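You operate a simulated robot arm through the tools that you are given. There is no shell and no other tool.

The job below is to be done with a simulated robot arm. You get a single attempt, and the scene is never put back.

TASK
Put things in order on the top of the steel workbench. At the end: the brown small wooden bung stands on top of the silver shaft coupling; the red grease brush stands on top of the grey round anode; the silver steel cup is on the blue impeller box; the silver spacer from the top of the steel workbench stands where the silver steel cup stood; whatever was shut is shut again. Leave all else as you found it, and nothing knocked over.

It is judged by the outcome, as a careful person would: the job done as asked, and still so three seconds after it is handed in. It fails if anything else is knocked over, pushed out of place, dropped, spilled or broken.

THE ROBOT
A 7-joint arm with a two-finger gripper, fixed in place. Base frame: the origin is at the foot of the arm, x ahead of it, y to its left, z up; the work surface is at about z = 0. Readings come in mm, rad, newtons and seconds.
With the tool pointing down near the work surface it reaches from about 160 to 380 mm from the base axis. Its first joint turns from -1.257 to 1.257 rad. Payload 0.6 kg.
Tool frame: the origin (TCP) lies between the finger pads and is the grasp point; the fingertips stand 22 mm ahead of it; z points along the fingers, y is the line along which they close. The gripper opens to 92 mm; its body begins 65 mm behind the TCP.
Orientation is told as [roll, pitch, yaw] about the base's x, y, z axes, in that order, counted from this pose: with the fingers straight down and closing along the base's y, the tool's x points along the base's -x, its y along +y and its z along -z.

THE INTERFACE
- The arm moves only by the tool send_rows. Its argument "series" is a list that holds one entry, the list of rows, each a list of 7 numbers: the shift along the tool's x, y, z in units of 20 mm (1.0 is 20 mm), then the turn, a rotation vector about the tool's x, y, z in units of 6 degrees (1.0 is 6 degrees), then the gripper command, from -1 (shut) to 1 (fully open), values between in proportion. In form: [[[dx, dy, dz, wx, wy, wz, gripper], ...]]. A call has 1 to 20 rows; each row shifts and turns the commanded pose from where the row before left it, along the tool's axes as they then stand. A call with a number of a shift or a turn outside -1 to 1 is refused whole. Each row takes 0.2 s and may step no farther than 50 mm and 0.15 rad from the row before; otherwise, or with a gripper value out of range, the whole call is refused. Where a pose cannot be reached the arm comes as near as it can. A force on the tool above 40 N (or 10 N above the force at the start of the call, whichever is more), or a blocked arm, ends the call early, and 0.2 s more pass. Each finger travels about 59.9 mm/s and halts on what it meets, pressing with about 26 N; the grip force reading is that of the motor and also rises with nothing between the fingers. The clock runs only during rows and for 0.2 s after the last one: add rows that do not move to give the fingers time. It gives the time, the measured TCP pose, the force on the tool (base axes), the opening and the grip force at its end, in the units of the frame above (readings bear some noise), with the torque about the TCP (base axes, N m) and any sound that the robot's microphone picked up.
- Cameras (640 x 400 px; columns grow to the right, rows downward): "scene" is fixed at [58.5, -264.5, 388.2]; the picture's right is [0.88, -0.47, 0.00], its down [-0.30, -0.57, -0.76] and it looks along [0.36, 0.67, -0.65] (base axes); focal length 214 px, centre (320, 200). "wrist" rides on the gripper at [71, 19, -102] in the tool frame; the picture's right is [-0.26, 0.97, 0.00], its down [-0.75, -0.20, -0.63] and it looks along [-0.60, -0.16, 0.78] (tool axes); focal length 280 px, centre (320, 200). There is no depth. A picture from a camera that has moved, and an enlarged one, comes with that camera's place and axes in the base frame and with its lens. The place of the scene camera against the robot may be out by one fixed shift of up to 25 mm in any direction.
- capture(camera): a new picture of that camera. The clock stands still meanwhile.
- enlarge(camera, box): a new picture of the part [left, top, right, bottom] of that camera's present view, enlarged. The clock stands still meanwhile.
- job_done(): hands the job in; it is judged then, once.

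Nothing tells you positions but the pictures and the camera data. Unless the task says otherwise, let go and move clear before handing in.

The tools are called after "Request:" by a JSON object that holds its "api" and its "payload". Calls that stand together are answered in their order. send_rows: Moves the arm, as the interface text tells. Its arguments: {"type":"object","properties":{"series":{"type":"array","items":{"type":"array","items":{"type":"array","items":{"type":"number"}}}}},"required":["series"]} The other tools are called the same way: capture (camera) takes a picture; enlarge (camera, box) takes an enlarged picture of a part of a camera's view; job_done () hands the job in.

At the start:

```text
clock: 0.0
position: [228.4, -101.2, 286.6]
tool_rot: [0.0, -0.001, -0.001]
ft_force: [0.7, 0.1, 0.5]
ft_torque: [0.02, 0.02, 0.0]
gripper_width: 91.7
grasp_force: 0.0
```

scene: 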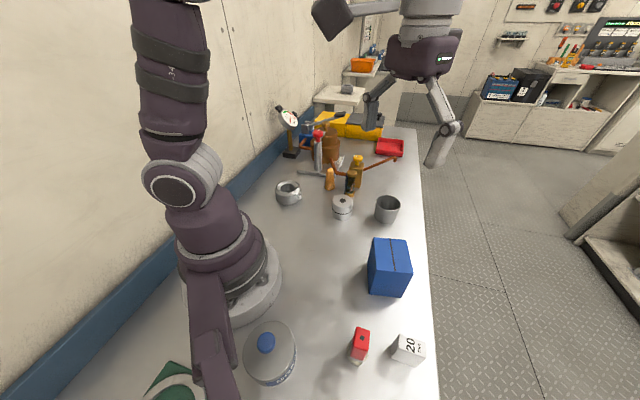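
wrist: 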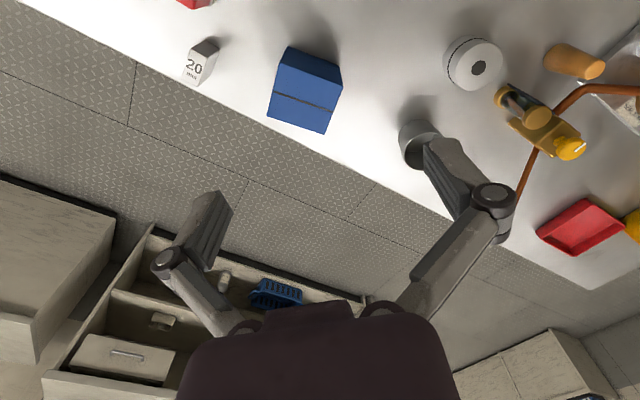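

I see a bench with a blue box, steel cup, round white-grey object, a red item, a "20" block, a jar and other clutter. I'll take enlarged pictures to identify everything before moving.

Request:
{"api": "enlarge", "payload": {"camera": "scene", "box": [260, 90, 440, 230]}}

Request:
{"api": "enlarge", "payload": {"camera": "scene", "box": [220, 220, 450, 400]}}

Request:
{"api": "enlarge", "payload": {"camera": "wrist", "box": [380, 0, 640, 160]}}

Request:
{"api": "enlarge", "payload": {"camera": "wrist", "box": [140, 0, 400, 160]}}

```text
2.86 times, centred on (350, 160) of scene
camera zoom: at [58.5, -264.5, 388.2], right [0.88, -0.47, 0.0], down [-0.3, -0.57, -0.76], along [0.36, 0.67, -0.65], focal length 613 px, centre (234, 314)
```

zoom: 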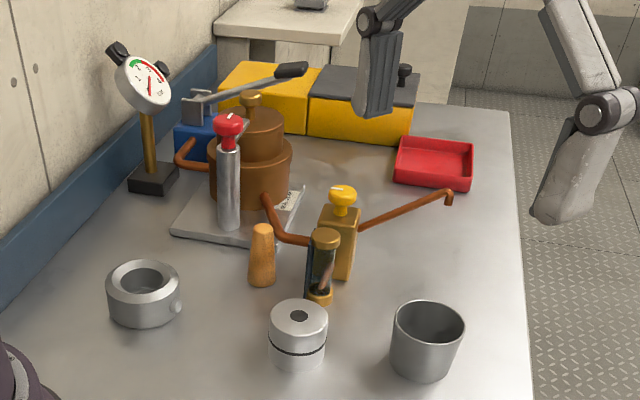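

```text
2.22 times, centred on (335, 310) of scene
camera zoom: at [58.5, -264.5, 388.2], right [0.88, -0.47, 0.0], down [-0.3, -0.57, -0.76], along [0.36, 0.67, -0.65], focal length 477 px, centre (287, -44)
```

zoom: 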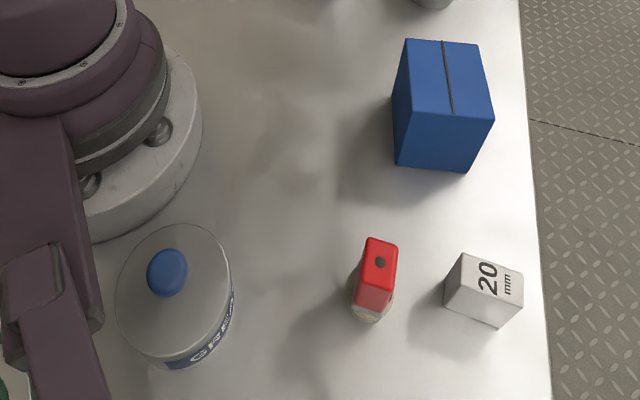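

```text
2.46 times, centred on (510, 80) of wrist
camera zoom: at [154.8, -81.8, 388.7], right [0.26, 0.97, 0.0], down [0.75, -0.2, 0.63], along [0.6, -0.16, -0.78], focal length 690 px, centre (-148, 495)
```

zoom: 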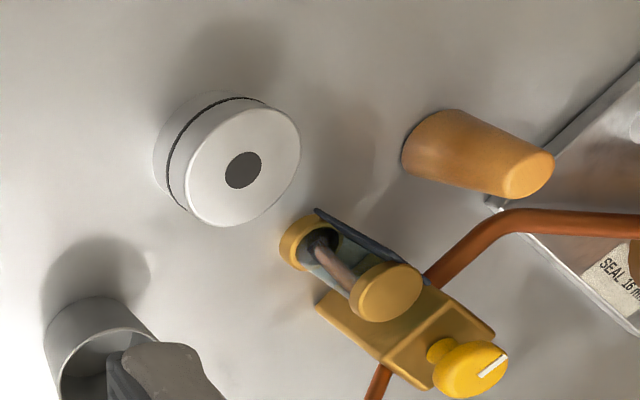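

```text
2.46 times, centred on (270, 80) of wrist
camera zoom: at [154.8, -81.8, 388.7], right [0.26, 0.97, 0.0], down [0.75, -0.2, 0.63], along [0.6, -0.16, -0.78], focal length 690 px, centre (443, 495)
```

zoom: 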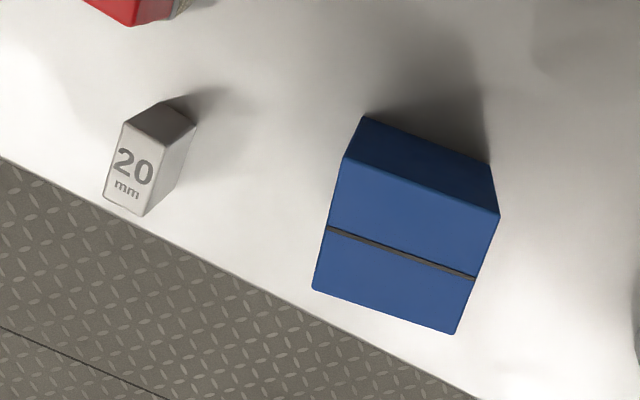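

I can see: brown tapered bung, silver cylinder with black groove (probably the coupling), grey thick ring (probably the round anode), steel cup, blue box, red brush and the 20 mm spacer. I'll move the wrist camera over the left side to examine things more closely.

Request:
{"api": "send_rows", "payload": {"series": [[[0.3, 0.94, 0, 0, 0, 0, 1], [0.3, 0.94, 0, 0, 0, 0, 1], [0.3, 0.94, 0, 0, 0, 0, 1], [0.3, 0.94, 0, 0, 0, 0, 1], [0.3, 0.94, 0, 0, 0, 0, 1], [0.3, 0.94, 0, 0, 0, 0, 1], [0.3, 0.94, 0, 0, 0, 0, 1], [0.3, 0.94, 0, 0, 0, 0, 1]]]}}

Request:
{"api": "capture", "payload": {"camera": "wrist"}}

Request:
{"api": "capture", "payload": {"camera": "scene"}}

```text
clock: 1.8
position: [177.9, 48.9, 286.7]
tool_rot: [-0.001, 0.001, -0.001]
ft_force: [-0.3, 0.1, 0.1]
ft_torque: [-0.01, 0.0, -0.01]
gripper_width: 91.7
grasp_force: 0.1
```

```text
taken
camera wrist: at [106.9, 69.2, 388.9], right [0.26, 0.96, 0.0], down [0.75, -0.2, 0.63], along [0.6, -0.16, -0.78], focal length 280 px, centre (320, 200)
```

wrist: 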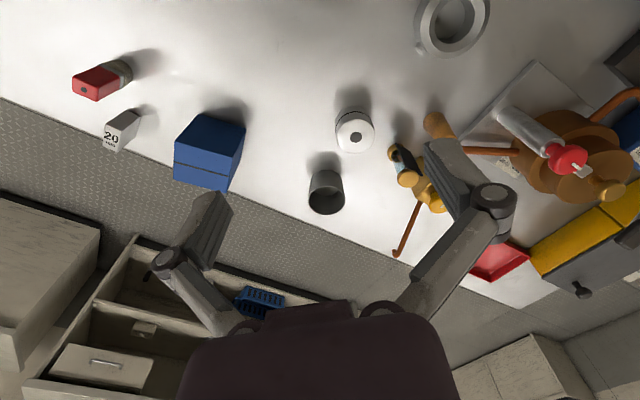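

```text
taken
```

scene: 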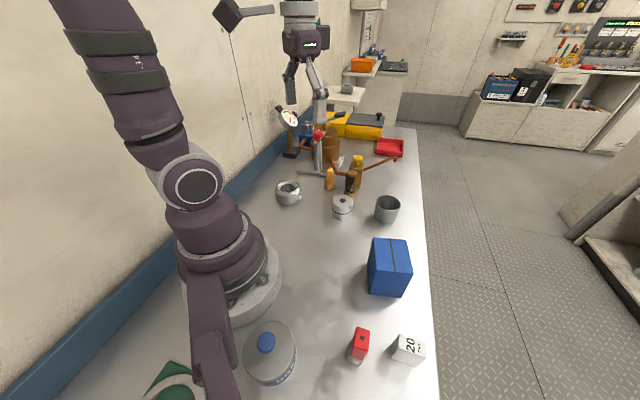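

The wrist camera now sees all objects on the bench. I'll zoom into the ring, the coupling, the bung and the other pieces.

Request:
{"api": "enlarge", "payload": {"camera": "wrist", "box": [380, 0, 540, 100]}}

Request:
{"api": "enlarge", "payload": {"camera": "wrist", "box": [290, 90, 450, 220]}}

Request:
{"api": "enlarge", "payload": {"camera": "wrist", "box": [50, 40, 260, 200]}}

Request:
{"api": "enlarge", "payload": {"camera": "wrist", "box": [0, 220, 380, 400]}}

Request:
{"api": "enlarge", "payload": {"camera": "scene", "box": [100, 300, 300, 400]}}

```text
4.00 times, centred on (460, 50) of wrist
camera zoom: at [106.9, 69.2, 388.9], right [0.26, 0.96, 0.0], down [0.75, -0.2, 0.63], along [0.6, -0.16, -0.78], focal length 1122 px, centre (-240, 800)
```

zoom: 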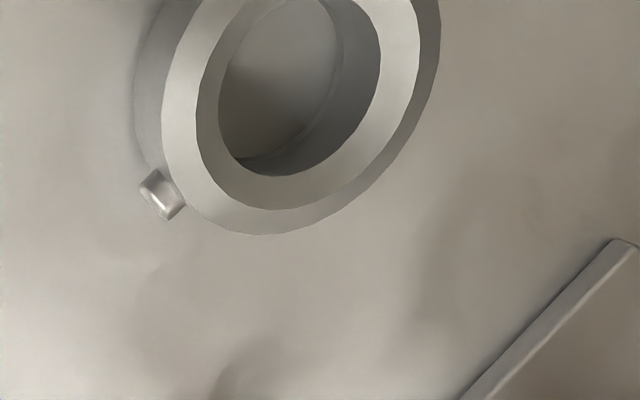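

```text
3.08 times, centred on (370, 155) of wrist
camera zoom: at [106.9, 69.2, 388.9], right [0.26, 0.96, 0.0], down [0.75, -0.2, 0.63], along [0.6, -0.16, -0.78], focal length 863 px, centre (166, 338)
```

zoom: 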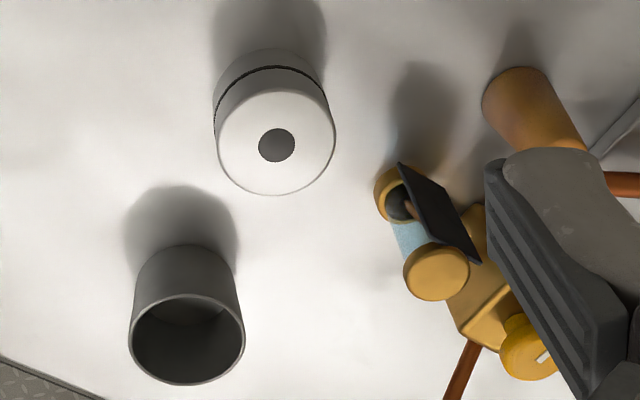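

```text
2.50 times, centred on (155, 120) of wrist
camera zoom: at [106.9, 69.2, 388.9], right [0.26, 0.96, 0.0], down [0.75, -0.2, 0.63], along [0.6, -0.16, -0.78], focal length 701 px, centre (732, 400)
```

zoom: 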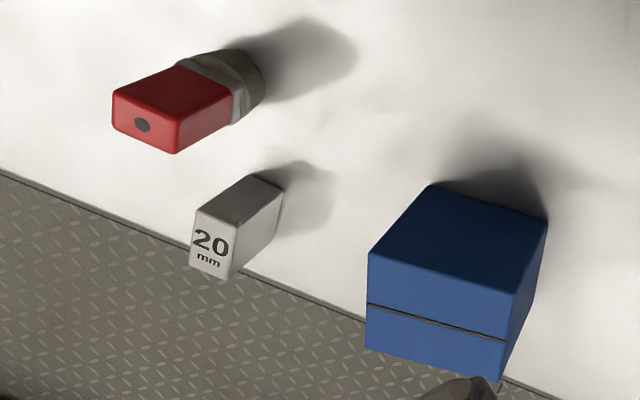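

```text
1.68 times, centred on (190, 310) of wrist
camera zoom: at [106.9, 69.2, 388.9], right [0.26, 0.96, 0.0], down [0.75, -0.2, 0.63], along [0.6, -0.16, -0.78], focal length 472 px, centre (539, 15)
```

zoom: 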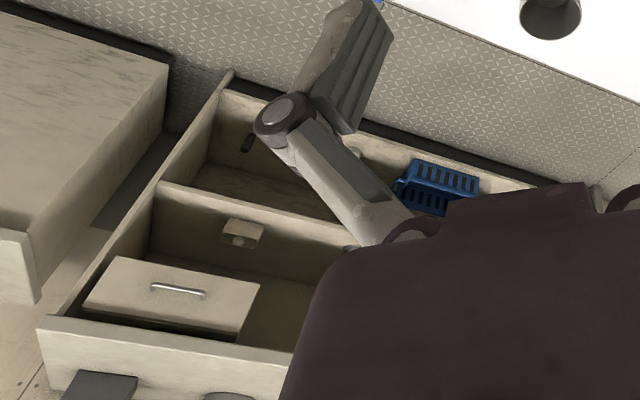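

```text
3.20 times, centred on (200, 350) of scene
camera zoom: at [58.5, -264.5, 388.2], right [0.88, -0.47, 0.0], down [-0.3, -0.57, -0.76], along [0.36, 0.67, -0.65], focal length 686 px, centre (704, -280)
```

zoom: 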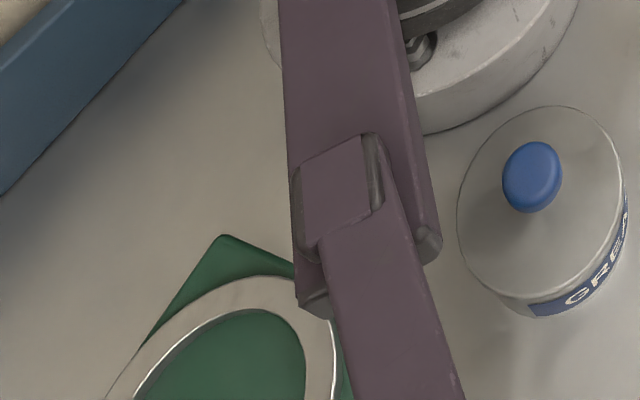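

The ring has a large bore, so I want a closer look, and I need to check the hidden areas too. I'll yaw the tool so that the wrist camera looks to the left.

Request:
{"api": "send_rows", "payload": {"series": [[[0, 0, 0, 0, 0, -1, 1], [0, 0, 0, 0, 0, -1, 1], [0, 0, 0, 0, 0, -1, 1], [0, 0, 0, 0, 0, -1, 1], [0, 0, 0, 0, 0, -1, 1], [0, 0, 0, 0, 0, -1, 1], [0, 0, 0, 0, 0, -1, 1], [0, 0, 0, 0, 0, -1, 1], [0, 0, 0, 0, 0, -1, 1], [0, 0, 0, 0, 0, -1, 1], [0, 0, 0, 0, 0, -1, 1], [0, 0, 0, 0, 0, -1, 1]]]}}

Request:
{"api": "capture", "payload": {"camera": "wrist"}}

```text
clock: 4.4
position: [179.5, 49.0, 287.2]
tool_rot: [0.0, 0.002, 1.258]
ft_force: [-0.1, -0.3, -0.5]
ft_torque: [-0.01, 0.0, 0.05]
gripper_width: 91.9
grasp_force: 0.0
```

```text
taken
camera wrist: at [137.5, -12.2, 388.7], right [-0.84, 0.55, 0.0], down [0.43, 0.65, 0.62], along [0.34, 0.52, -0.78], focal length 280 px, centre (320, 200)
```

wrist: 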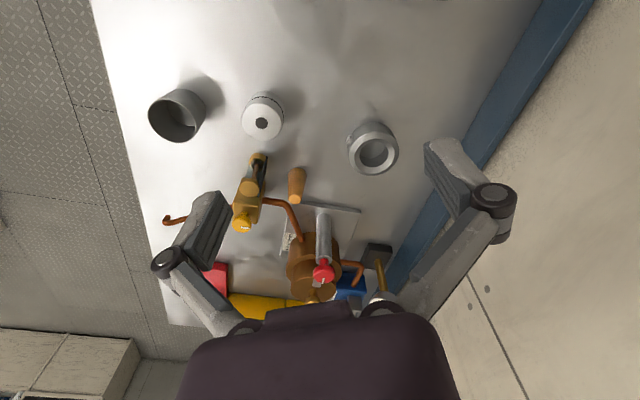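

Request:
{"api": "enlarge", "payload": {"camera": "wrist", "box": [320, 100, 440, 190]}}

Request:
{"api": "enlarge", "payload": {"camera": "wrist", "box": [140, 70, 330, 240]}}

Request:
{"api": "enlarge", "payload": {"camera": "wrist", "box": [200, 160, 420, 320]}}

```text
4.44 times, centred on (380, 145) of wrist
camera zoom: at [137.5, -12.2, 388.7], right [-0.84, 0.55, 0.0], down [0.43, 0.65, 0.62], along [0.34, 0.52, -0.78], focal length 1246 px, centre (53, 444)
```

zoom: 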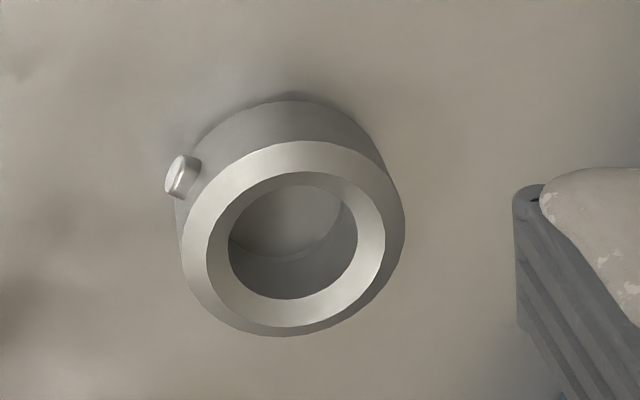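

```text
2.35 times, centred on (235, 155) of wrist
camera zoom: at [137.5, -12.2, 388.7], right [-0.84, 0.55, 0.0], down [0.43, 0.65, 0.62], along [0.34, 0.52, -0.78], focal length 660 px, centre (520, 306)
```

zoom: 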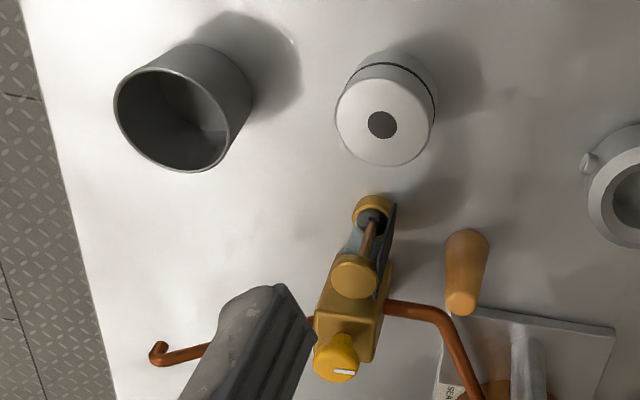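

```text
2.50 times, centred on (310, 240) of wrist
camera zoom: at [137.5, -12.2, 388.7], right [-0.84, 0.55, 0.0], down [0.43, 0.65, 0.62], along [0.34, 0.52, -0.78], focal length 701 px, centre (345, 100)
```

zoom: 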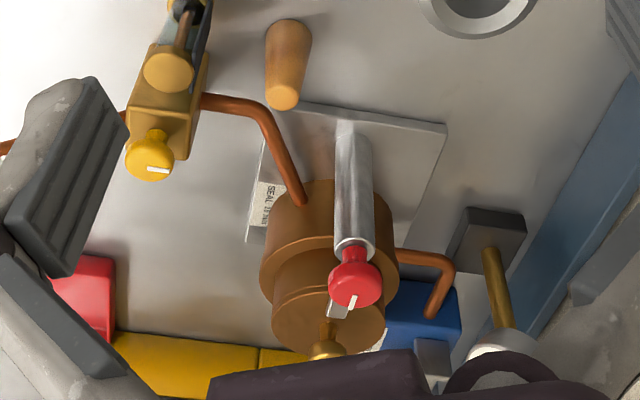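

Bung, coupling and the chamfered ring are clear. Next I look to the right-hand side for anything not yet seen.

Request:
{"api": "send_rows", "payload": {"series": [[[0, 0, 0, 0, 0, 1, 1], [0, 0, 0, 0, 0, 1, 1], [0, 0, 0, 0, 0, 1, 1], [0, 0, 0, 0, 0, 1, 1], [0, 0, 0, 0, 0, 1, 1], [0, 0, 0, 0, 0, 1, 1], [0, 0, 0, 0, 0, 1, 1], [0, 0, 0, 0, 0, 1, 1], [0, 0, 0, 0, 0, 1, 1], [0, 0, 0, 0, 0, 1, 1], [0, 0, 0, 0, 0, 1, 1], [0, 0, 0, 0, 0, 1, 1]]]}}

Request:
{"api": "send_rows", "payload": {"series": [[[0, -1, 0, 0, 0, 1, 1], [0, -1, 0, 0, 0, 1, 1], [0, -1, 0, 0, 0, 1, 1], [0, -1, 0, 0, 0, 1, 1], [0, 0, 0, 0, 0, 1, 1], [0, 0, 0, 0, 0, 1, 1], [0, 0, 0, 0, 0, 1, 1], [0, 0, 0, 0, 0, 1, 1], [0, 0, 0, 0, 0, 1, 1], [0, 0, 0, 0, 0, 1, 1], [0, 0, 0, 0, 0, 1, 1], [0, 0, 0, 0, 0, 1, 1], [0, 0, 0, 0, 0, 1, 1], [0, 0, 0, 0, 0, 1, 1]]]}}

Request:
{"api": "capture", "payload": {"camera": "wrist"}}

```text
clock: 7.0
position: [178.8, 48.4, 286.3]
tool_rot: [0.002, -0.001, -0.003]
ft_force: [-0.3, -0.1, 0.2]
ft_torque: [0.01, 0.0, 0.0]
gripper_width: 92.0
grasp_force: 0.0
```

```text
clock: 10.0
position: [167.4, -28.9, 286.2]
tool_rot: [-0.001, -0.001, -1.466]
ft_force: [0.1, -0.7, -0.2]
ft_torque: [0.01, -0.03, 0.01]
gripper_width: 92.3
grasp_force: 0.1
```

```text
taken
camera wrist: at [177.3, 43.4, 388.8], right [0.99, -0.16, 0.0], down [-0.13, -0.77, 0.63], along [-0.1, -0.62, -0.78], focal length 280 px, centre (320, 200)
```

wrist: 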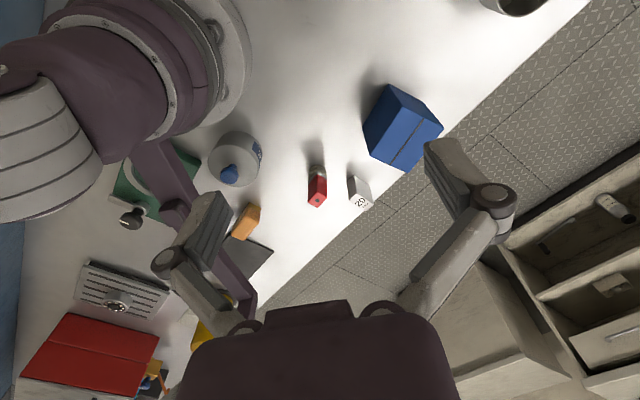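

Request:
{"api": "enlarge", "payload": {"camera": "wrist", "box": [100, 120, 290, 260]}}

Request:
{"api": "enlarge", "payload": {"camera": "wrist", "box": [10, 240, 260, 400]}}

Request:
{"api": "enlarge", "payload": {"camera": "wrist", "box": [290, 80, 450, 220]}}

Request:
{"api": "enlarge", "payload": {"camera": "wrist", "box": [500, 160, 640, 280]}}

Request:
{"api": "capture", "payload": {"camera": "scene"}}

```text
2.86 times, centred on (195, 190) of wrist
camera zoom: at [177.3, 43.4, 388.8], right [0.99, -0.16, 0.0], down [-0.13, -0.77, 0.63], along [-0.1, -0.62, -0.78], focal length 801 px, centre (677, 229)
```

zoom: 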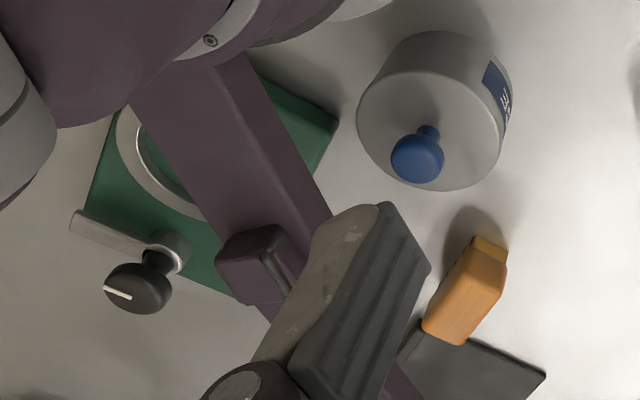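

```text
2.50 times, centred on (135, 320) of wrist
camera zoom: at [177.3, 43.4, 388.8], right [0.99, -0.16, 0.0], down [-0.13, -0.77, 0.63], along [-0.1, -0.62, -0.78], focal length 701 px, centre (782, -100)
```

zoom: 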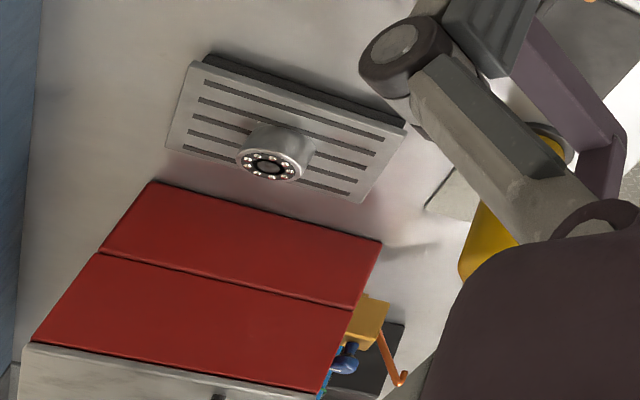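

```text
2.86 times, centred on (370, 150) of wrist
camera zoom: at [177.3, 43.4, 388.8], right [0.99, -0.16, 0.0], down [-0.13, -0.77, 0.63], along [-0.1, -0.62, -0.78], focal length 801 px, centre (177, 343)
```

zoom: 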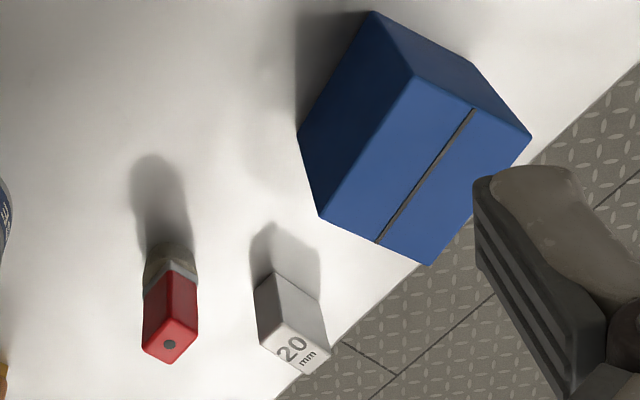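

```text
3.33 times, centred on (570, 220) of wrist
camera zoom: at [177.3, 43.4, 388.8], right [0.99, -0.16, 0.0], down [-0.13, -0.77, 0.63], along [-0.1, -0.62, -0.78], focal length 935 px, centre (-513, 133)
```

zoom: 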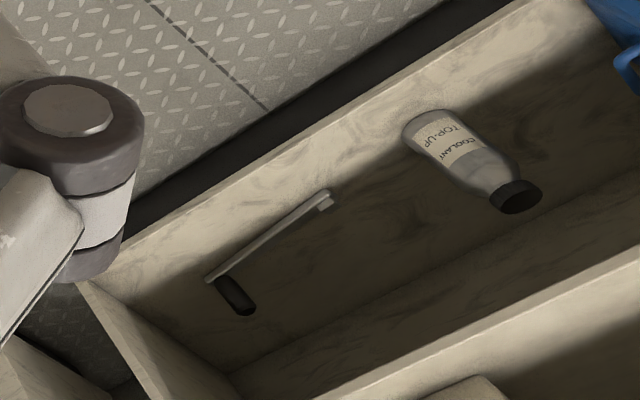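

```text
taken
```

scene: 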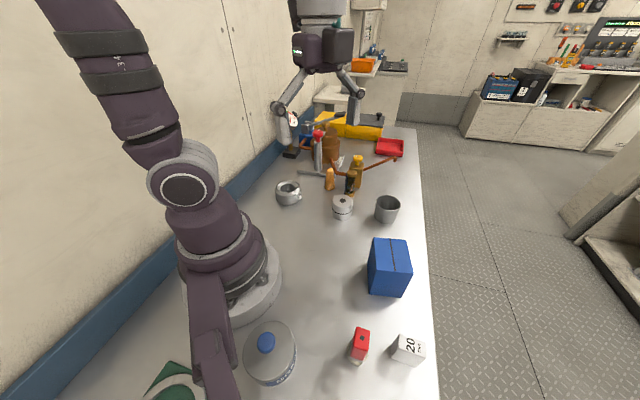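

All reachable objects are now mapped; the wrist camera shows the brush near [132,-204], spacer near [198,-248], box near [258,-133]. I'll lower the camera for closer views of these.

Request:
{"api": "send_rows", "payload": {"series": [[[0, 0, 1, 0, 0, 0, 1], [0, 0, 1, 0, 0, 0, 1], [0, 0, 1, 0, 0, 0, 1], [0, 0, 1, 0, 0, 0, 1], [0, 0, 1, 0, 0, 0, 1]]]}}

Request:
{"api": "capture", "payload": {"camera": "wrist"}}

```text
clock: 11.2
position: [166.7, -30.1, 187.4]
tool_rot: [0.001, 0.0, -1.466]
ft_force: [0.6, 0.0, 0.1]
ft_torque: [-0.01, 0.03, 0.02]
gripper_width: 92.1
grasp_force: 0.1
```

```text
taken
camera wrist: at [177.8, 43.2, 289.2], right [0.99, -0.16, 0.0], down [-0.13, -0.77, 0.62], along [-0.1, -0.62, -0.78], focal length 280 px, centre (320, 200)
```

wrist: 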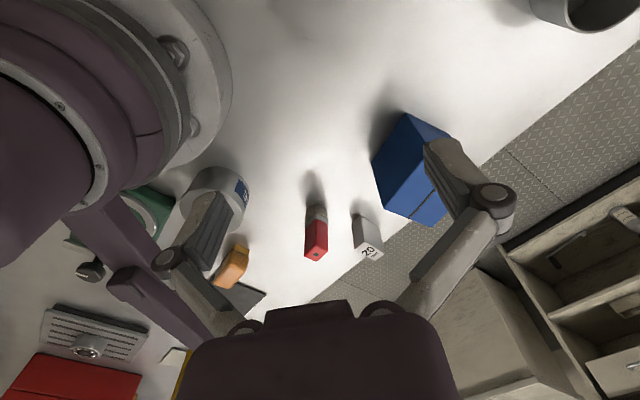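

Request:
{"api": "enlarge", "payload": {"camera": "wrist", "box": [280, 160, 400, 280]}}

Request:
{"api": "enlarge", "payload": {"camera": "wrist", "box": [350, 90, 480, 240]}}

Request:
{"api": "enlarge", "payload": {"camera": "wrist", "box": [130, 150, 290, 310]}}

```text
3.33 times, centred on (340, 220) of wrist
camera zoom: at [177.8, 43.2, 289.2], right [0.99, -0.16, 0.0], down [-0.13, -0.77, 0.62], along [-0.1, -0.62, -0.78], focal length 935 px, centre (253, 133)
```

zoom: 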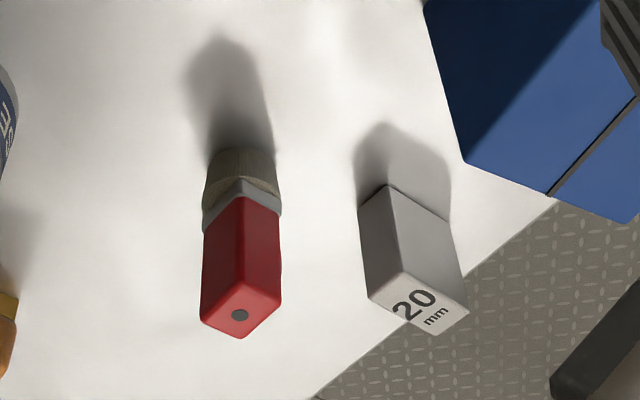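

```text
2.67 times, centred on (415, 165) of wrist
camera zoom: at [177.8, 43.2, 289.2], right [0.99, -0.16, 0.0], down [-0.13, -0.77, 0.62], along [-0.1, -0.62, -0.78], focal length 748 px, centre (67, 293)
```

zoom: 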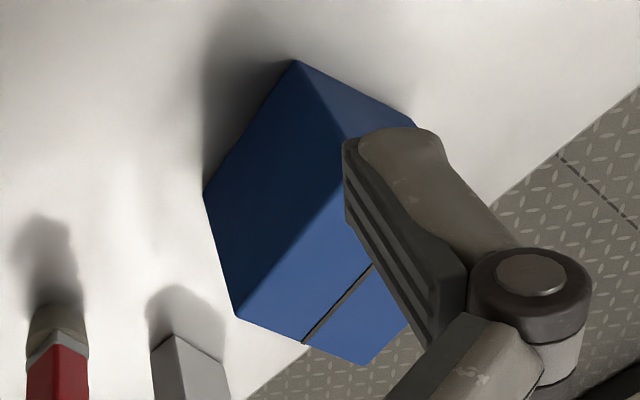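

```text
2.50 times, centred on (210, 230) of wrist
camera zoom: at [177.8, 43.2, 289.2], right [0.99, -0.16, 0.0], down [-0.13, -0.77, 0.62], along [-0.1, -0.62, -0.78], focal length 701 px, centre (595, 125)
```

zoom: 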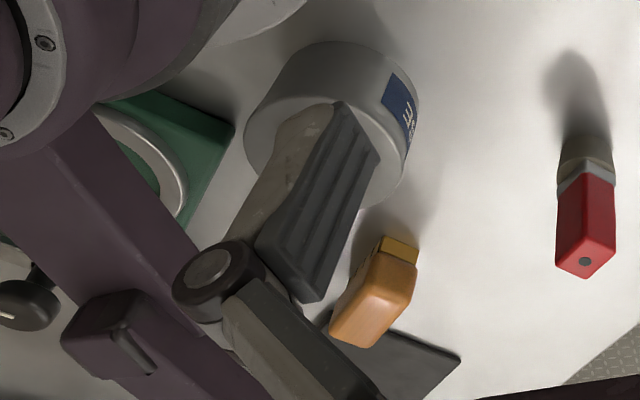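

The brush has a round base of about 30 mm, the spacer is a rectangular block. Now I go back to the left to look at the ring and coupling from close above.

Request:
{"api": "send_rows", "payload": {"series": [[[0, 0, -1, 0, 0, -1, 1], [0, 0, -1, 0, 0, -1, 1], [0, 0, -1, 0, 0, -1, 1], [0, 0, 0, 0, 0, -1, 1], [0, 0, 0, 0, 0, -1, 1], [0, 0, 0, 0, 0, -1, 1], [0, 0, 0, 0, 0, -1, 1], [0, 0, 0, 0, 0, -1, 1], [0, 0, 0, 0, 0, -1, 1], [0, 0, 0, 0, 0, -1, 1], [0, 0, 0, 0, 0, -1, 1], [0, 0, 0, 0, 0, -1, 1], [0, 0, 0, 0, 0, -1, 1], [0, 0, 0, 0, 0, -1, 1]]]}}

Request:
{"api": "send_rows", "payload": {"series": [[[-0.15, 1, 0, 0, 0, 0, 1], [-0.15, 1, 0, 0, 0, 0, 1], [-0.15, 1, 0, 0, 0, 0, 1], [-0.15, 1, 0, 0, 0, 0, 1], [-0.15, 1, 0, 0, 0, 0, 1], [-0.15, 1, 0, 0, 0, 0, 1], [-0.15, 1, 0, 0, 0, 0, 1], [-0.15, 1, 0, 0, 0, 0, 1], [-0.15, 1, 0, 0, 0, 0, 1], [-0.15, 1, 0, 0, 0, 0, 1], [-0.15, 1, 0, 0, 0, 0, 1], [0, 0, 1, 0, 0, 0, 1], [0, 0, 1, 0, 0, 0, 1], [0, 0, 1, 0, 0, 0, 1]]]}}

Request:
{"api": "capture", "payload": {"camera": "wrist"}}

```text
clock: 14.2
position: [166.3, -30.0, 246.1]
tool_rot: [0.0, 0.0, 0.003]
ft_force: [-0.1, 0.0, 0.0]
ft_torque: [-0.02, -0.03, 0.02]
gripper_width: 91.9
grasp_force: 0.1
```

```text
clock: 17.2
position: [199.8, 190.0, 186.9]
tool_rot: [0.0, 0.0, 0.0]
ft_force: [-0.4, -0.2, -0.1]
ft_torque: [-0.02, 0.0, 0.0]
gripper_width: 92.1
grasp_force: 0.1
```

```text
taken
camera wrist: at [127.4, 210.2, 288.6], right [0.26, 0.96, 0.0], down [0.75, -0.2, 0.63], along [0.6, -0.16, -0.78], focal length 280 px, centre (320, 200)
```

wrist: 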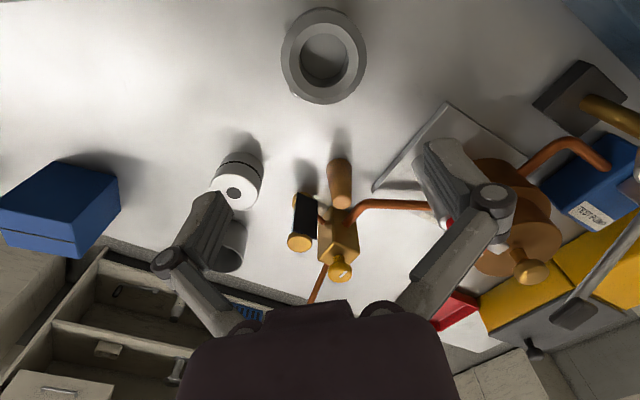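

Request:
{"api": "enlarge", "payload": {"camera": "wrist", "box": [270, 0, 380, 110]}}

Request:
{"api": "enlarge", "payload": {"camera": "wrist", "box": [200, 130, 370, 290]}}

Request:
{"api": "enlarge", "payload": {"camera": "wrist", "box": [370, 60, 640, 340]}}

Request:
{"api": "enlarge", "payload": {"camera": "wrist", "box": [0, 140, 140, 270]}}

```text
3.64 times, centred on (325, 55) of wrist
camera zoom: at [127.4, 210.2, 288.6], right [0.26, 0.96, 0.0], down [0.75, -0.2, 0.63], along [0.6, -0.16, -0.78], focal length 1020 px, centre (302, 727)
```

zoom: 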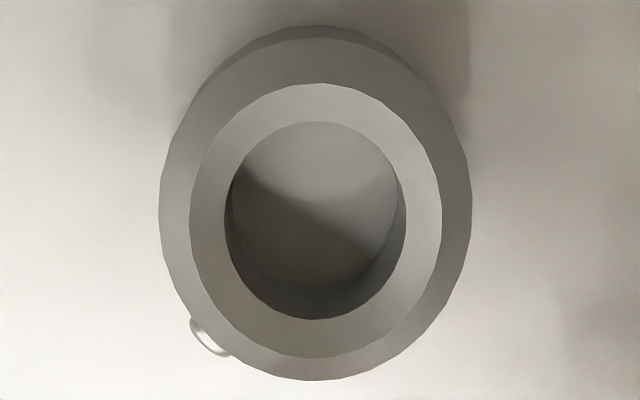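

```text
2.50 times, centred on (285, 210) of wrist
camera zoom: at [127.4, 210.2, 288.6], right [0.26, 0.96, 0.0], down [0.75, -0.2, 0.63], along [0.6, -0.16, -0.78], focal length 701 px, centre (408, 175)
```

zoom: 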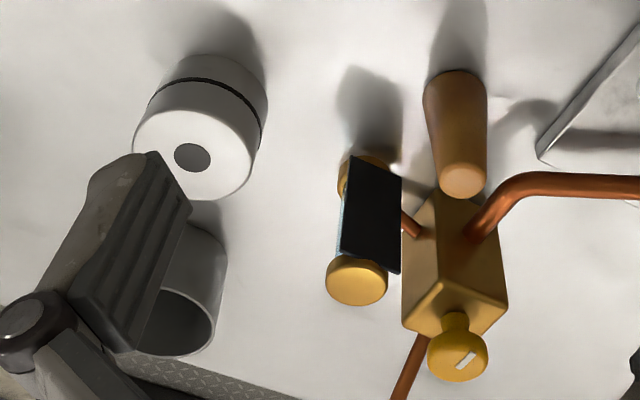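

```text
1.43 times, centred on (505, 200) of wrist
camera zoom: at [127.4, 210.2, 288.6], right [0.26, 0.96, 0.0], down [0.75, -0.2, 0.63], along [0.6, -0.16, -0.78], focal length 401 px, centre (56, 200)
```

zoom: 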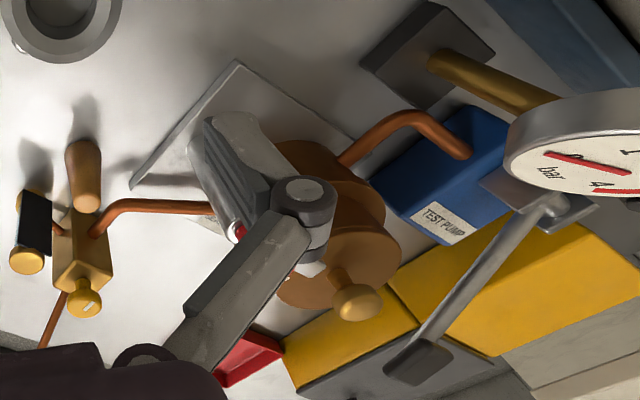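

```text
3.08 times, centred on (70, 205) of wrist
camera zoom: at [127.4, 210.2, 288.6], right [0.26, 0.96, 0.0], down [0.75, -0.2, 0.63], along [0.6, -0.16, -0.78], focal length 863 px, centre (1089, 185)
```

zoom: 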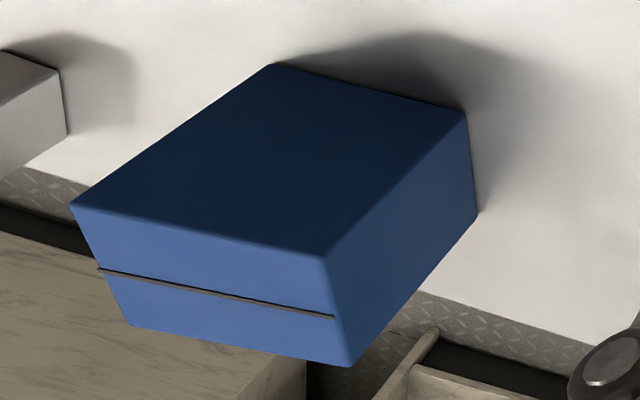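

The ring has a flat annular top with an outer bevel and clamp bolt, like a zinc shaft anode. I'll zoom in on its bore to see whether the hole goes through.

Request:
{"api": "enlarge", "payload": {"camera": "wrist", "box": [295, 20, 355, 80]}}

Request:
{"api": "enlarge", "payload": {"camera": "scene", "box": [265, 170, 315, 215]}}

Request:
{"api": "enlarge", "payload": {"camera": "scene", "box": [325, 185, 405, 230]}}

```text
6.67 times, centred on (325, 50) of wrist
camera zoom: at [127.4, 210.2, 288.6], right [0.26, 0.96, 0.0], down [0.75, -0.2, 0.63], along [0.6, -0.16, -0.78], focal length 1869 px, centre (287, 1200)
```

zoom: 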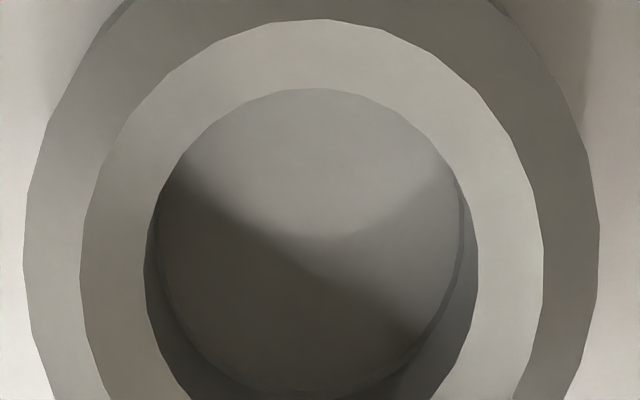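

```text
8.89 times, centred on (290, 192) of scene
camera zoom: at [58.5, -264.5, 388.2], right [0.88, -0.47, 0.0], down [-0.3, -0.57, -0.76], along [0.36, 0.67, -0.65], focal length 1906 px, centre (587, 267)
```

zoom: 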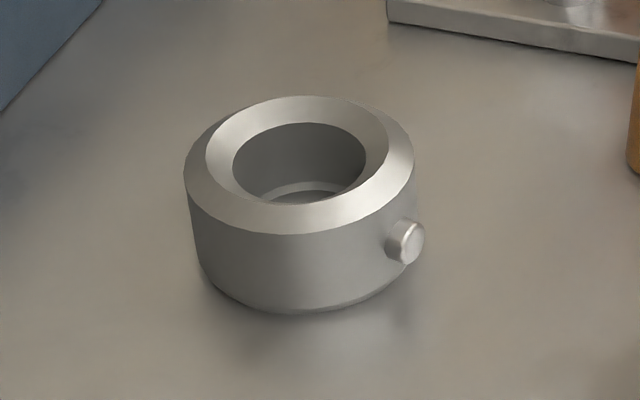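

```text
8.00 times, centred on (365, 208) of scene
camera zoom: at [58.5, -264.5, 388.2], right [0.88, -0.47, 0.0], down [-0.3, -0.57, -0.76], along [0.36, 0.67, -0.65], focal length 1716 px, centre (-40, 140)
```

zoom: 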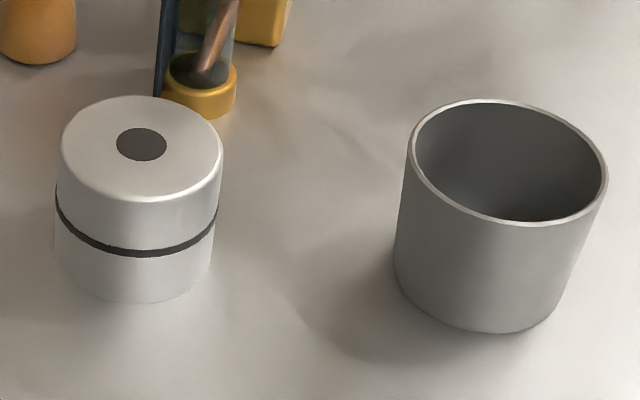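

The beveled grey ring with the side bolt I take to be the round anode, and the bright silver cylinder with the black joint and bore to be the shaft coupling. First comes the cup, so I move to view it from closer.

Request:
{"api": "send_rows", "payload": {"series": [[[-0.5, -0.9, 0, 0, 0, 0, 1], [-0.5, -0.9, 0, 0, 0, 0, 1], [-0.5, -0.9, 0, 0, 0, 0, 1], [-0.5, -0.9, 0, 0, 0, 0, 1], [-0.5, -0.9, 0, 0, 0, 0, 1], [-0.5, -0.9, 0, 0, 0, 0, 1], [-0.5, -0.9, 0, 0, 0, 0, 1], [-0.5, -0.9, 0, 0, 0, 0, 1], [-0.5, -0.9, 0, 0, 0, 0, 1], [-0.5, -0.9, 0, 0, 0, 0, 1]]]}}

Request:
{"api": "capture", "payload": {"camera": "wrist"}}

Request:
{"api": "enlarge", "payload": {"camera": "wrist", "box": [240, 60, 480, 260]}}

Request:
{"api": "enlarge", "payload": {"camera": "wrist", "box": [380, 40, 480, 120]}}

```text
clock: 19.4
position: [299.4, 11.1, 186.9]
tool_rot: [0.001, 0.0, -0.001]
ft_force: [-0.5, 0.0, 0.4]
ft_torque: [0.0, 0.0, -0.01]
gripper_width: 92.0
grasp_force: 0.1
```

```text
taken
camera wrist: at [227.5, 29.9, 288.7], right [0.26, 0.97, 0.0], down [0.75, -0.2, 0.63], along [0.6, -0.16, -0.78], focal length 280 px, centre (320, 200)
```

wrist: 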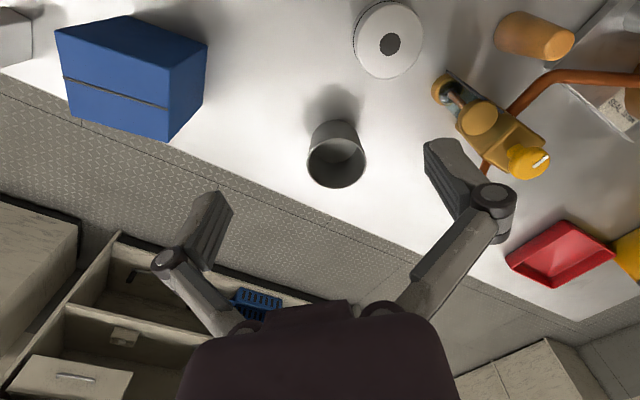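

```text
2.00 times, centred on (360, 160) of wrist
camera zoom: at [227.5, 29.9, 288.7], right [0.26, 0.97, 0.0], down [0.75, -0.2, 0.63], along [0.6, -0.16, -0.78], focal length 561 px, centre (240, 280)
```

zoom: 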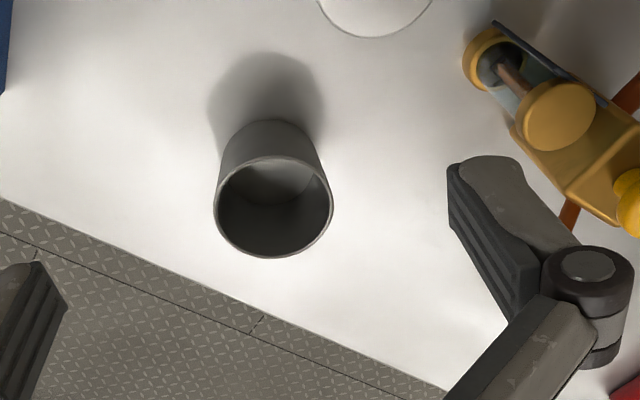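

```text
5.00 times, centred on (430, 80) of wrist
camera zoom: at [227.5, 29.9, 288.7], right [0.26, 0.97, 0.0], down [0.75, -0.2, 0.63], along [0.6, -0.16, -0.78], focal length 1402 px, centre (-230, 800)
```

zoom: 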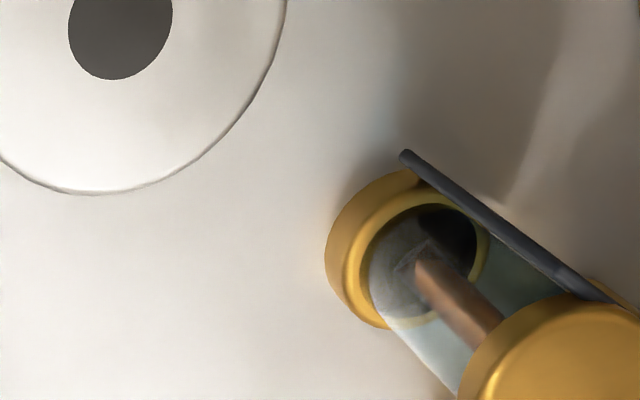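

The cup stands at about [371.5, 7.5] with its rim about 58 mm across and 51 mm high, and the box centre is about [254, -125.5] with its top at about 85 mm. I move above the cup.

Request:
{"api": "send_rows", "payload": {"series": [[[-0.6, -0.03, 0.724, 0, 0, 0, 1], [-0.6, -0.03, 0.724, 0, 0, 0, 1], [-0.6, -0.03, 0.724, 0, 0, 0, 1], [-0.6, -0.03, 0.724, 0, 0, 0, 1], [-0.6, -0.03, 0.724, 0, 0, 0, 1], [-0.6, -0.03, 0.724, 0, 0, 0, 1], [0, 0, 0, 0, 0, 0, 1]]]}}

Request:
{"api": "capture", "payload": {"camera": "wrist"}}

Request:
{"api": "enlarge", "payload": {"camera": "scene", "box": [320, 130, 460, 240]}}

```text
clock: 21.0
position: [371.1, 6.1, 99.1]
tool_rot: [0.0, -0.001, 0.0]
ft_force: [-0.1, 0.2, 0.6]
ft_torque: [-0.01, 0.02, -0.02]
gripper_width: 92.1
grasp_force: 0.0
```

```text
taken
camera wrist: at [299.0, 26.2, 201.1], right [0.26, 0.97, 0.0], down [0.75, -0.2, 0.63], along [0.6, -0.16, -0.78], focal length 280 px, centre (320, 200)
```

wrist: 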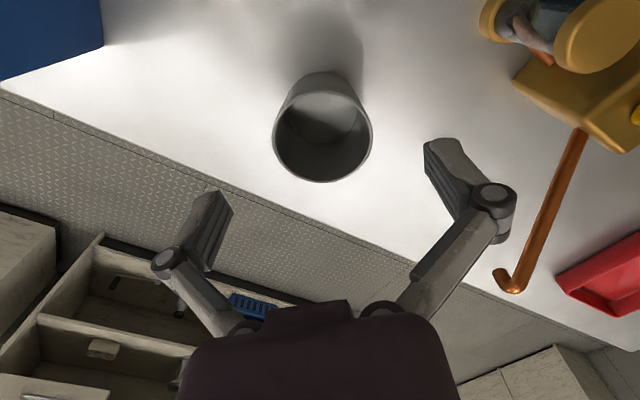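

```text
3.64 times, centred on (390, 185) of scene
camera zoom: at [58.5, -264.5, 388.2], right [0.88, -0.47, 0.0], down [-0.3, -0.57, -0.76], along [0.36, 0.67, -0.65], focal length 780 px, centre (66, 254)
```

zoom: 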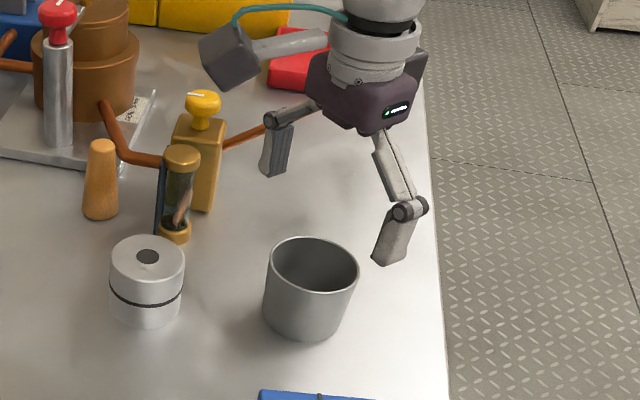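

The gripper is centred over the cup. I descend and close on it.

Request:
{"api": "send_rows", "payload": {"series": [[[0, 0.05, 0.84, 0, 0, 0, 1], [0, 0, 0.84, 0, 0, 0, 1], [0, 0, 0.84, 0, 0, 0, 1], [0, 0, 0.84, 0, 0, 0, 1], [0, 0, 0, 0, 0, 0, 1]]]}}

Request:
{"api": "capture", "payload": {"camera": "wrist"}}

Request:
{"api": "enlarge", "payload": {"camera": "scene", "box": [320, 130, 460, 240]}}

```text
clock: 22.2
position: [371.0, 9.9, 32.3]
tool_rot: [-0.001, 0.0, 0.0]
ft_force: [0.2, -1.0, -0.1]
ft_torque: [-0.02, 0.0, 0.01]
gripper_width: 92.0
grasp_force: 0.2
```

```text
taken
camera wrist: at [299.7, 27.5, 134.1], right [0.26, 0.97, 0.0], down [0.75, -0.2, 0.63], along [0.6, -0.16, -0.78], focal length 280 px, centre (320, 200)
```

wrist: 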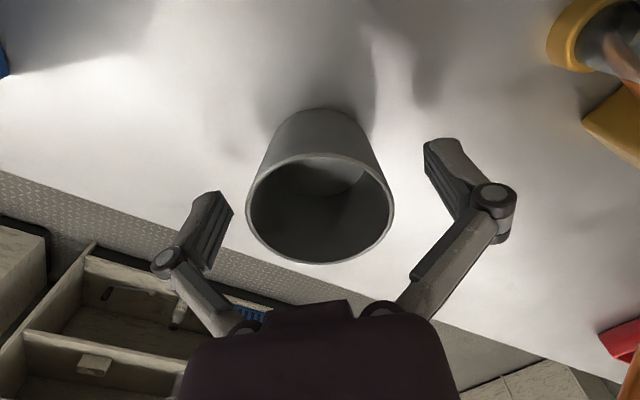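

```text
3.64 times, centred on (390, 185) of scene
camera zoom: at [58.5, -264.5, 388.2], right [0.88, -0.47, 0.0], down [-0.3, -0.57, -0.76], along [0.36, 0.67, -0.65], focal length 780 px, centre (66, 254)
```

zoom: 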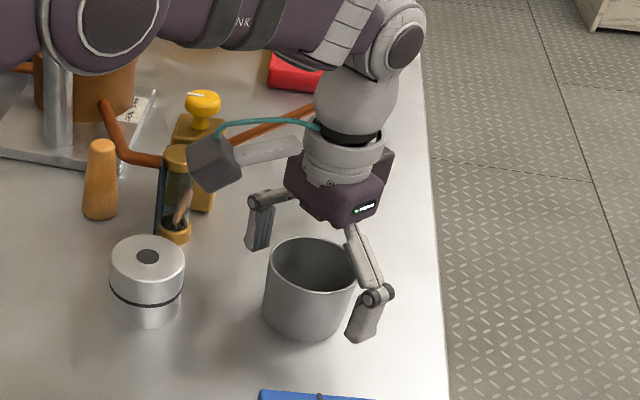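

The fingers straddle the cup evenly. I close the gripper now.

Request:
{"api": "send_rows", "payload": {"series": [[[0, 0, 0, 0, 0, 0, -1], [0, 0, 0, 0, 0, 0, -1], [0, 0, 0, 0, 0, 0, -1], [0, 0, 0, 0, 0, 0, -1], [0, 0, 0, 0, 0, 0, -1]]]}}

Request:
{"api": "capture", "payload": {"camera": "wrist"}}

```text
clock: 23.4
position: [371.7, 8.0, 32.5]
tool_rot: [0.0, 0.001, 0.0]
ft_force: [-0.4, -0.1, 4.2]
ft_torque: [-0.06, 0.03, 0.01]
gripper_width: 57.5
grasp_force: 25.6
```

```text
taken
camera wrist: at [299.7, 27.5, 134.3], right [0.26, 0.97, 0.0], down [0.75, -0.2, 0.63], along [0.6, -0.16, -0.78], focal length 280 px, centre (320, 200)
```

wrist: 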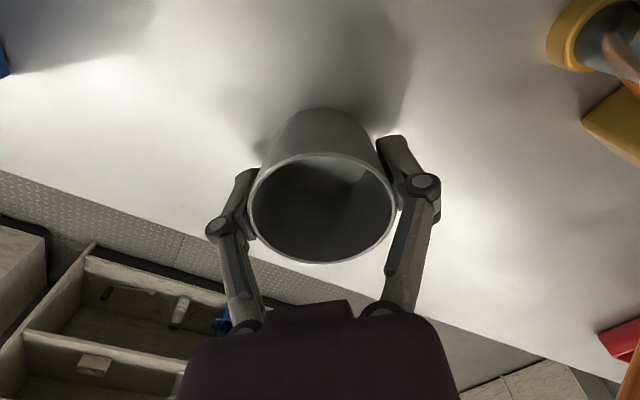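

The cup is gripped (57.5 mm width). I lift it and check.

Request:
{"api": "send_rows", "payload": {"series": [[[0, 0, -0.3, 0, 0, 0, -1], [0, 0, -0.5, 0, 0, 0, -1], [0, 0, -0.8, 0, 0, 0, -1], [0, 0, -0.8, 0, 0, 0, -1], [0, 0, -0.8, 0, 0, 0, -1], [0, 0, -0.8, 0, 0, 0, -1], [0, 0, -0.8, 0, 0, 0, -1], [0, 0, -0.8, 0, 0, 0, -1]]]}}

Request:
{"api": "capture", "payload": {"camera": "wrist"}}

Request:
{"api": "capture", "payload": {"camera": "scene"}}

```text
clock: 25.2
position: [372.4, 8.0, 144.5]
tool_rot: [0.0, 0.0, 0.0]
ft_force: [-0.4, 0.2, -0.4]
ft_torque: [0.01, 0.0, 0.0]
gripper_width: 57.3
grasp_force: 26.5
```

```text
taken
camera wrist: at [299.4, 27.4, 246.5], right [0.26, 0.97, 0.0], down [0.75, -0.2, 0.63], along [0.6, -0.16, -0.78], focal length 280 px, centre (320, 200)
```

wrist: 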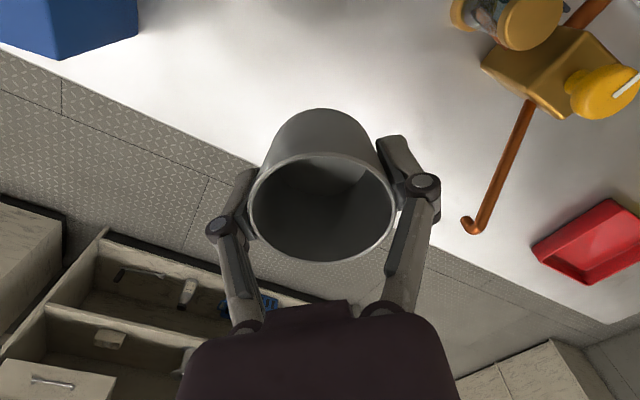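

```text
taken
```

scene: 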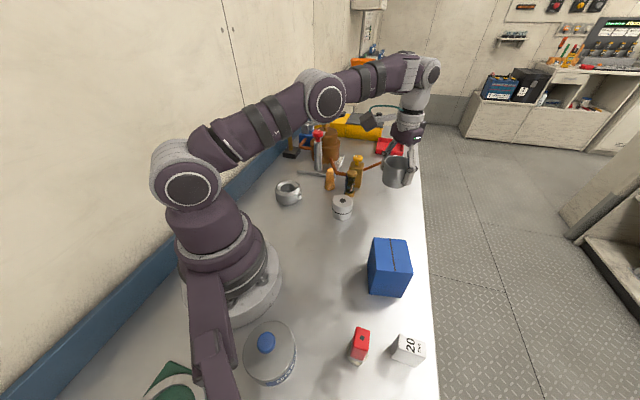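

The cup is held well. I move over the area just outside of the box so I can see the box top once more before placing.

Request:
{"api": "send_rows", "payload": {"series": [[[0.2, -0.83, -0.4, 0, 0, 0, -1], [0.48, -0.83, -0.3, 0, 0, 0, -1], [0.48, -0.83, -0.3, 0, 0, 0, -1], [0.48, -0.83, -0.3, 0, 0, 0, -1], [0.48, -0.83, 0, 0, 0, 0, -1], [0.48, -0.83, 0, 0, 0, 0, -1], [0.48, -0.83, 0, 0, 0, 0, -1], [0.48, -0.83, 0, 0, 0, 0, -1]]]}}

Request:
{"api": "capture", "payload": {"camera": "wrist"}}

Request:
{"api": "enlarge", "payload": {"camera": "wrist", "box": [230, 0, 390, 120]}}

```text
clock: 27.0
position: [300.4, -125.1, 170.3]
tool_rot: [-0.001, 0.002, 0.002]
ft_force: [0.8, 0.6, -0.5]
ft_torque: [0.03, -0.02, -0.01]
gripper_width: 57.6
grasp_force: 25.7
```

```text
taken
camera wrist: at [228.2, -105.7, 272.3], right [0.26, 0.97, 0.0], down [0.75, -0.2, 0.63], along [0.6, -0.16, -0.78], focal length 280 px, centre (320, 200)
```

wrist: 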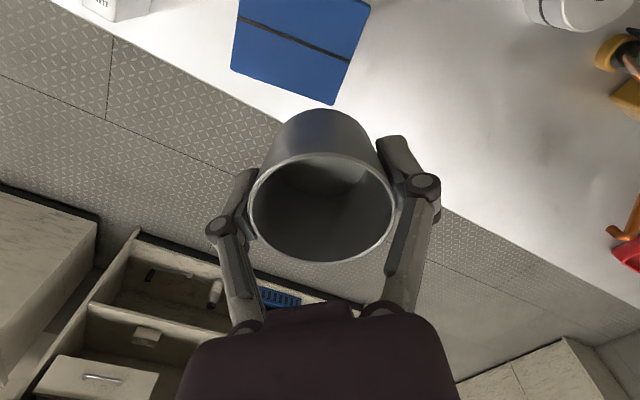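

```text
3.33 times, centred on (310, 60) of wrist
camera zoom: at [228.2, -105.7, 272.3], right [0.26, 0.97, 0.0], down [0.75, -0.2, 0.63], along [0.6, -0.16, -0.78], focal length 935 px, centre (353, 667)
```

zoom: 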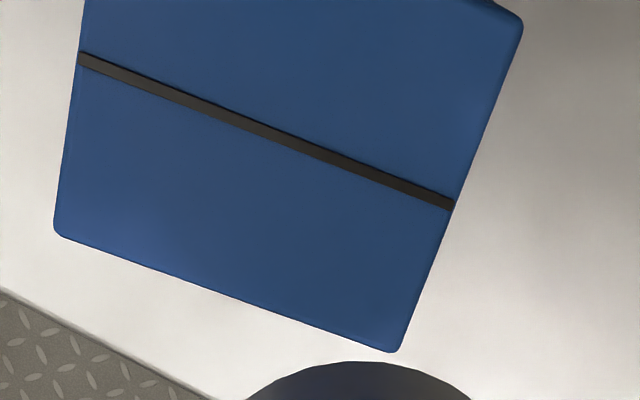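

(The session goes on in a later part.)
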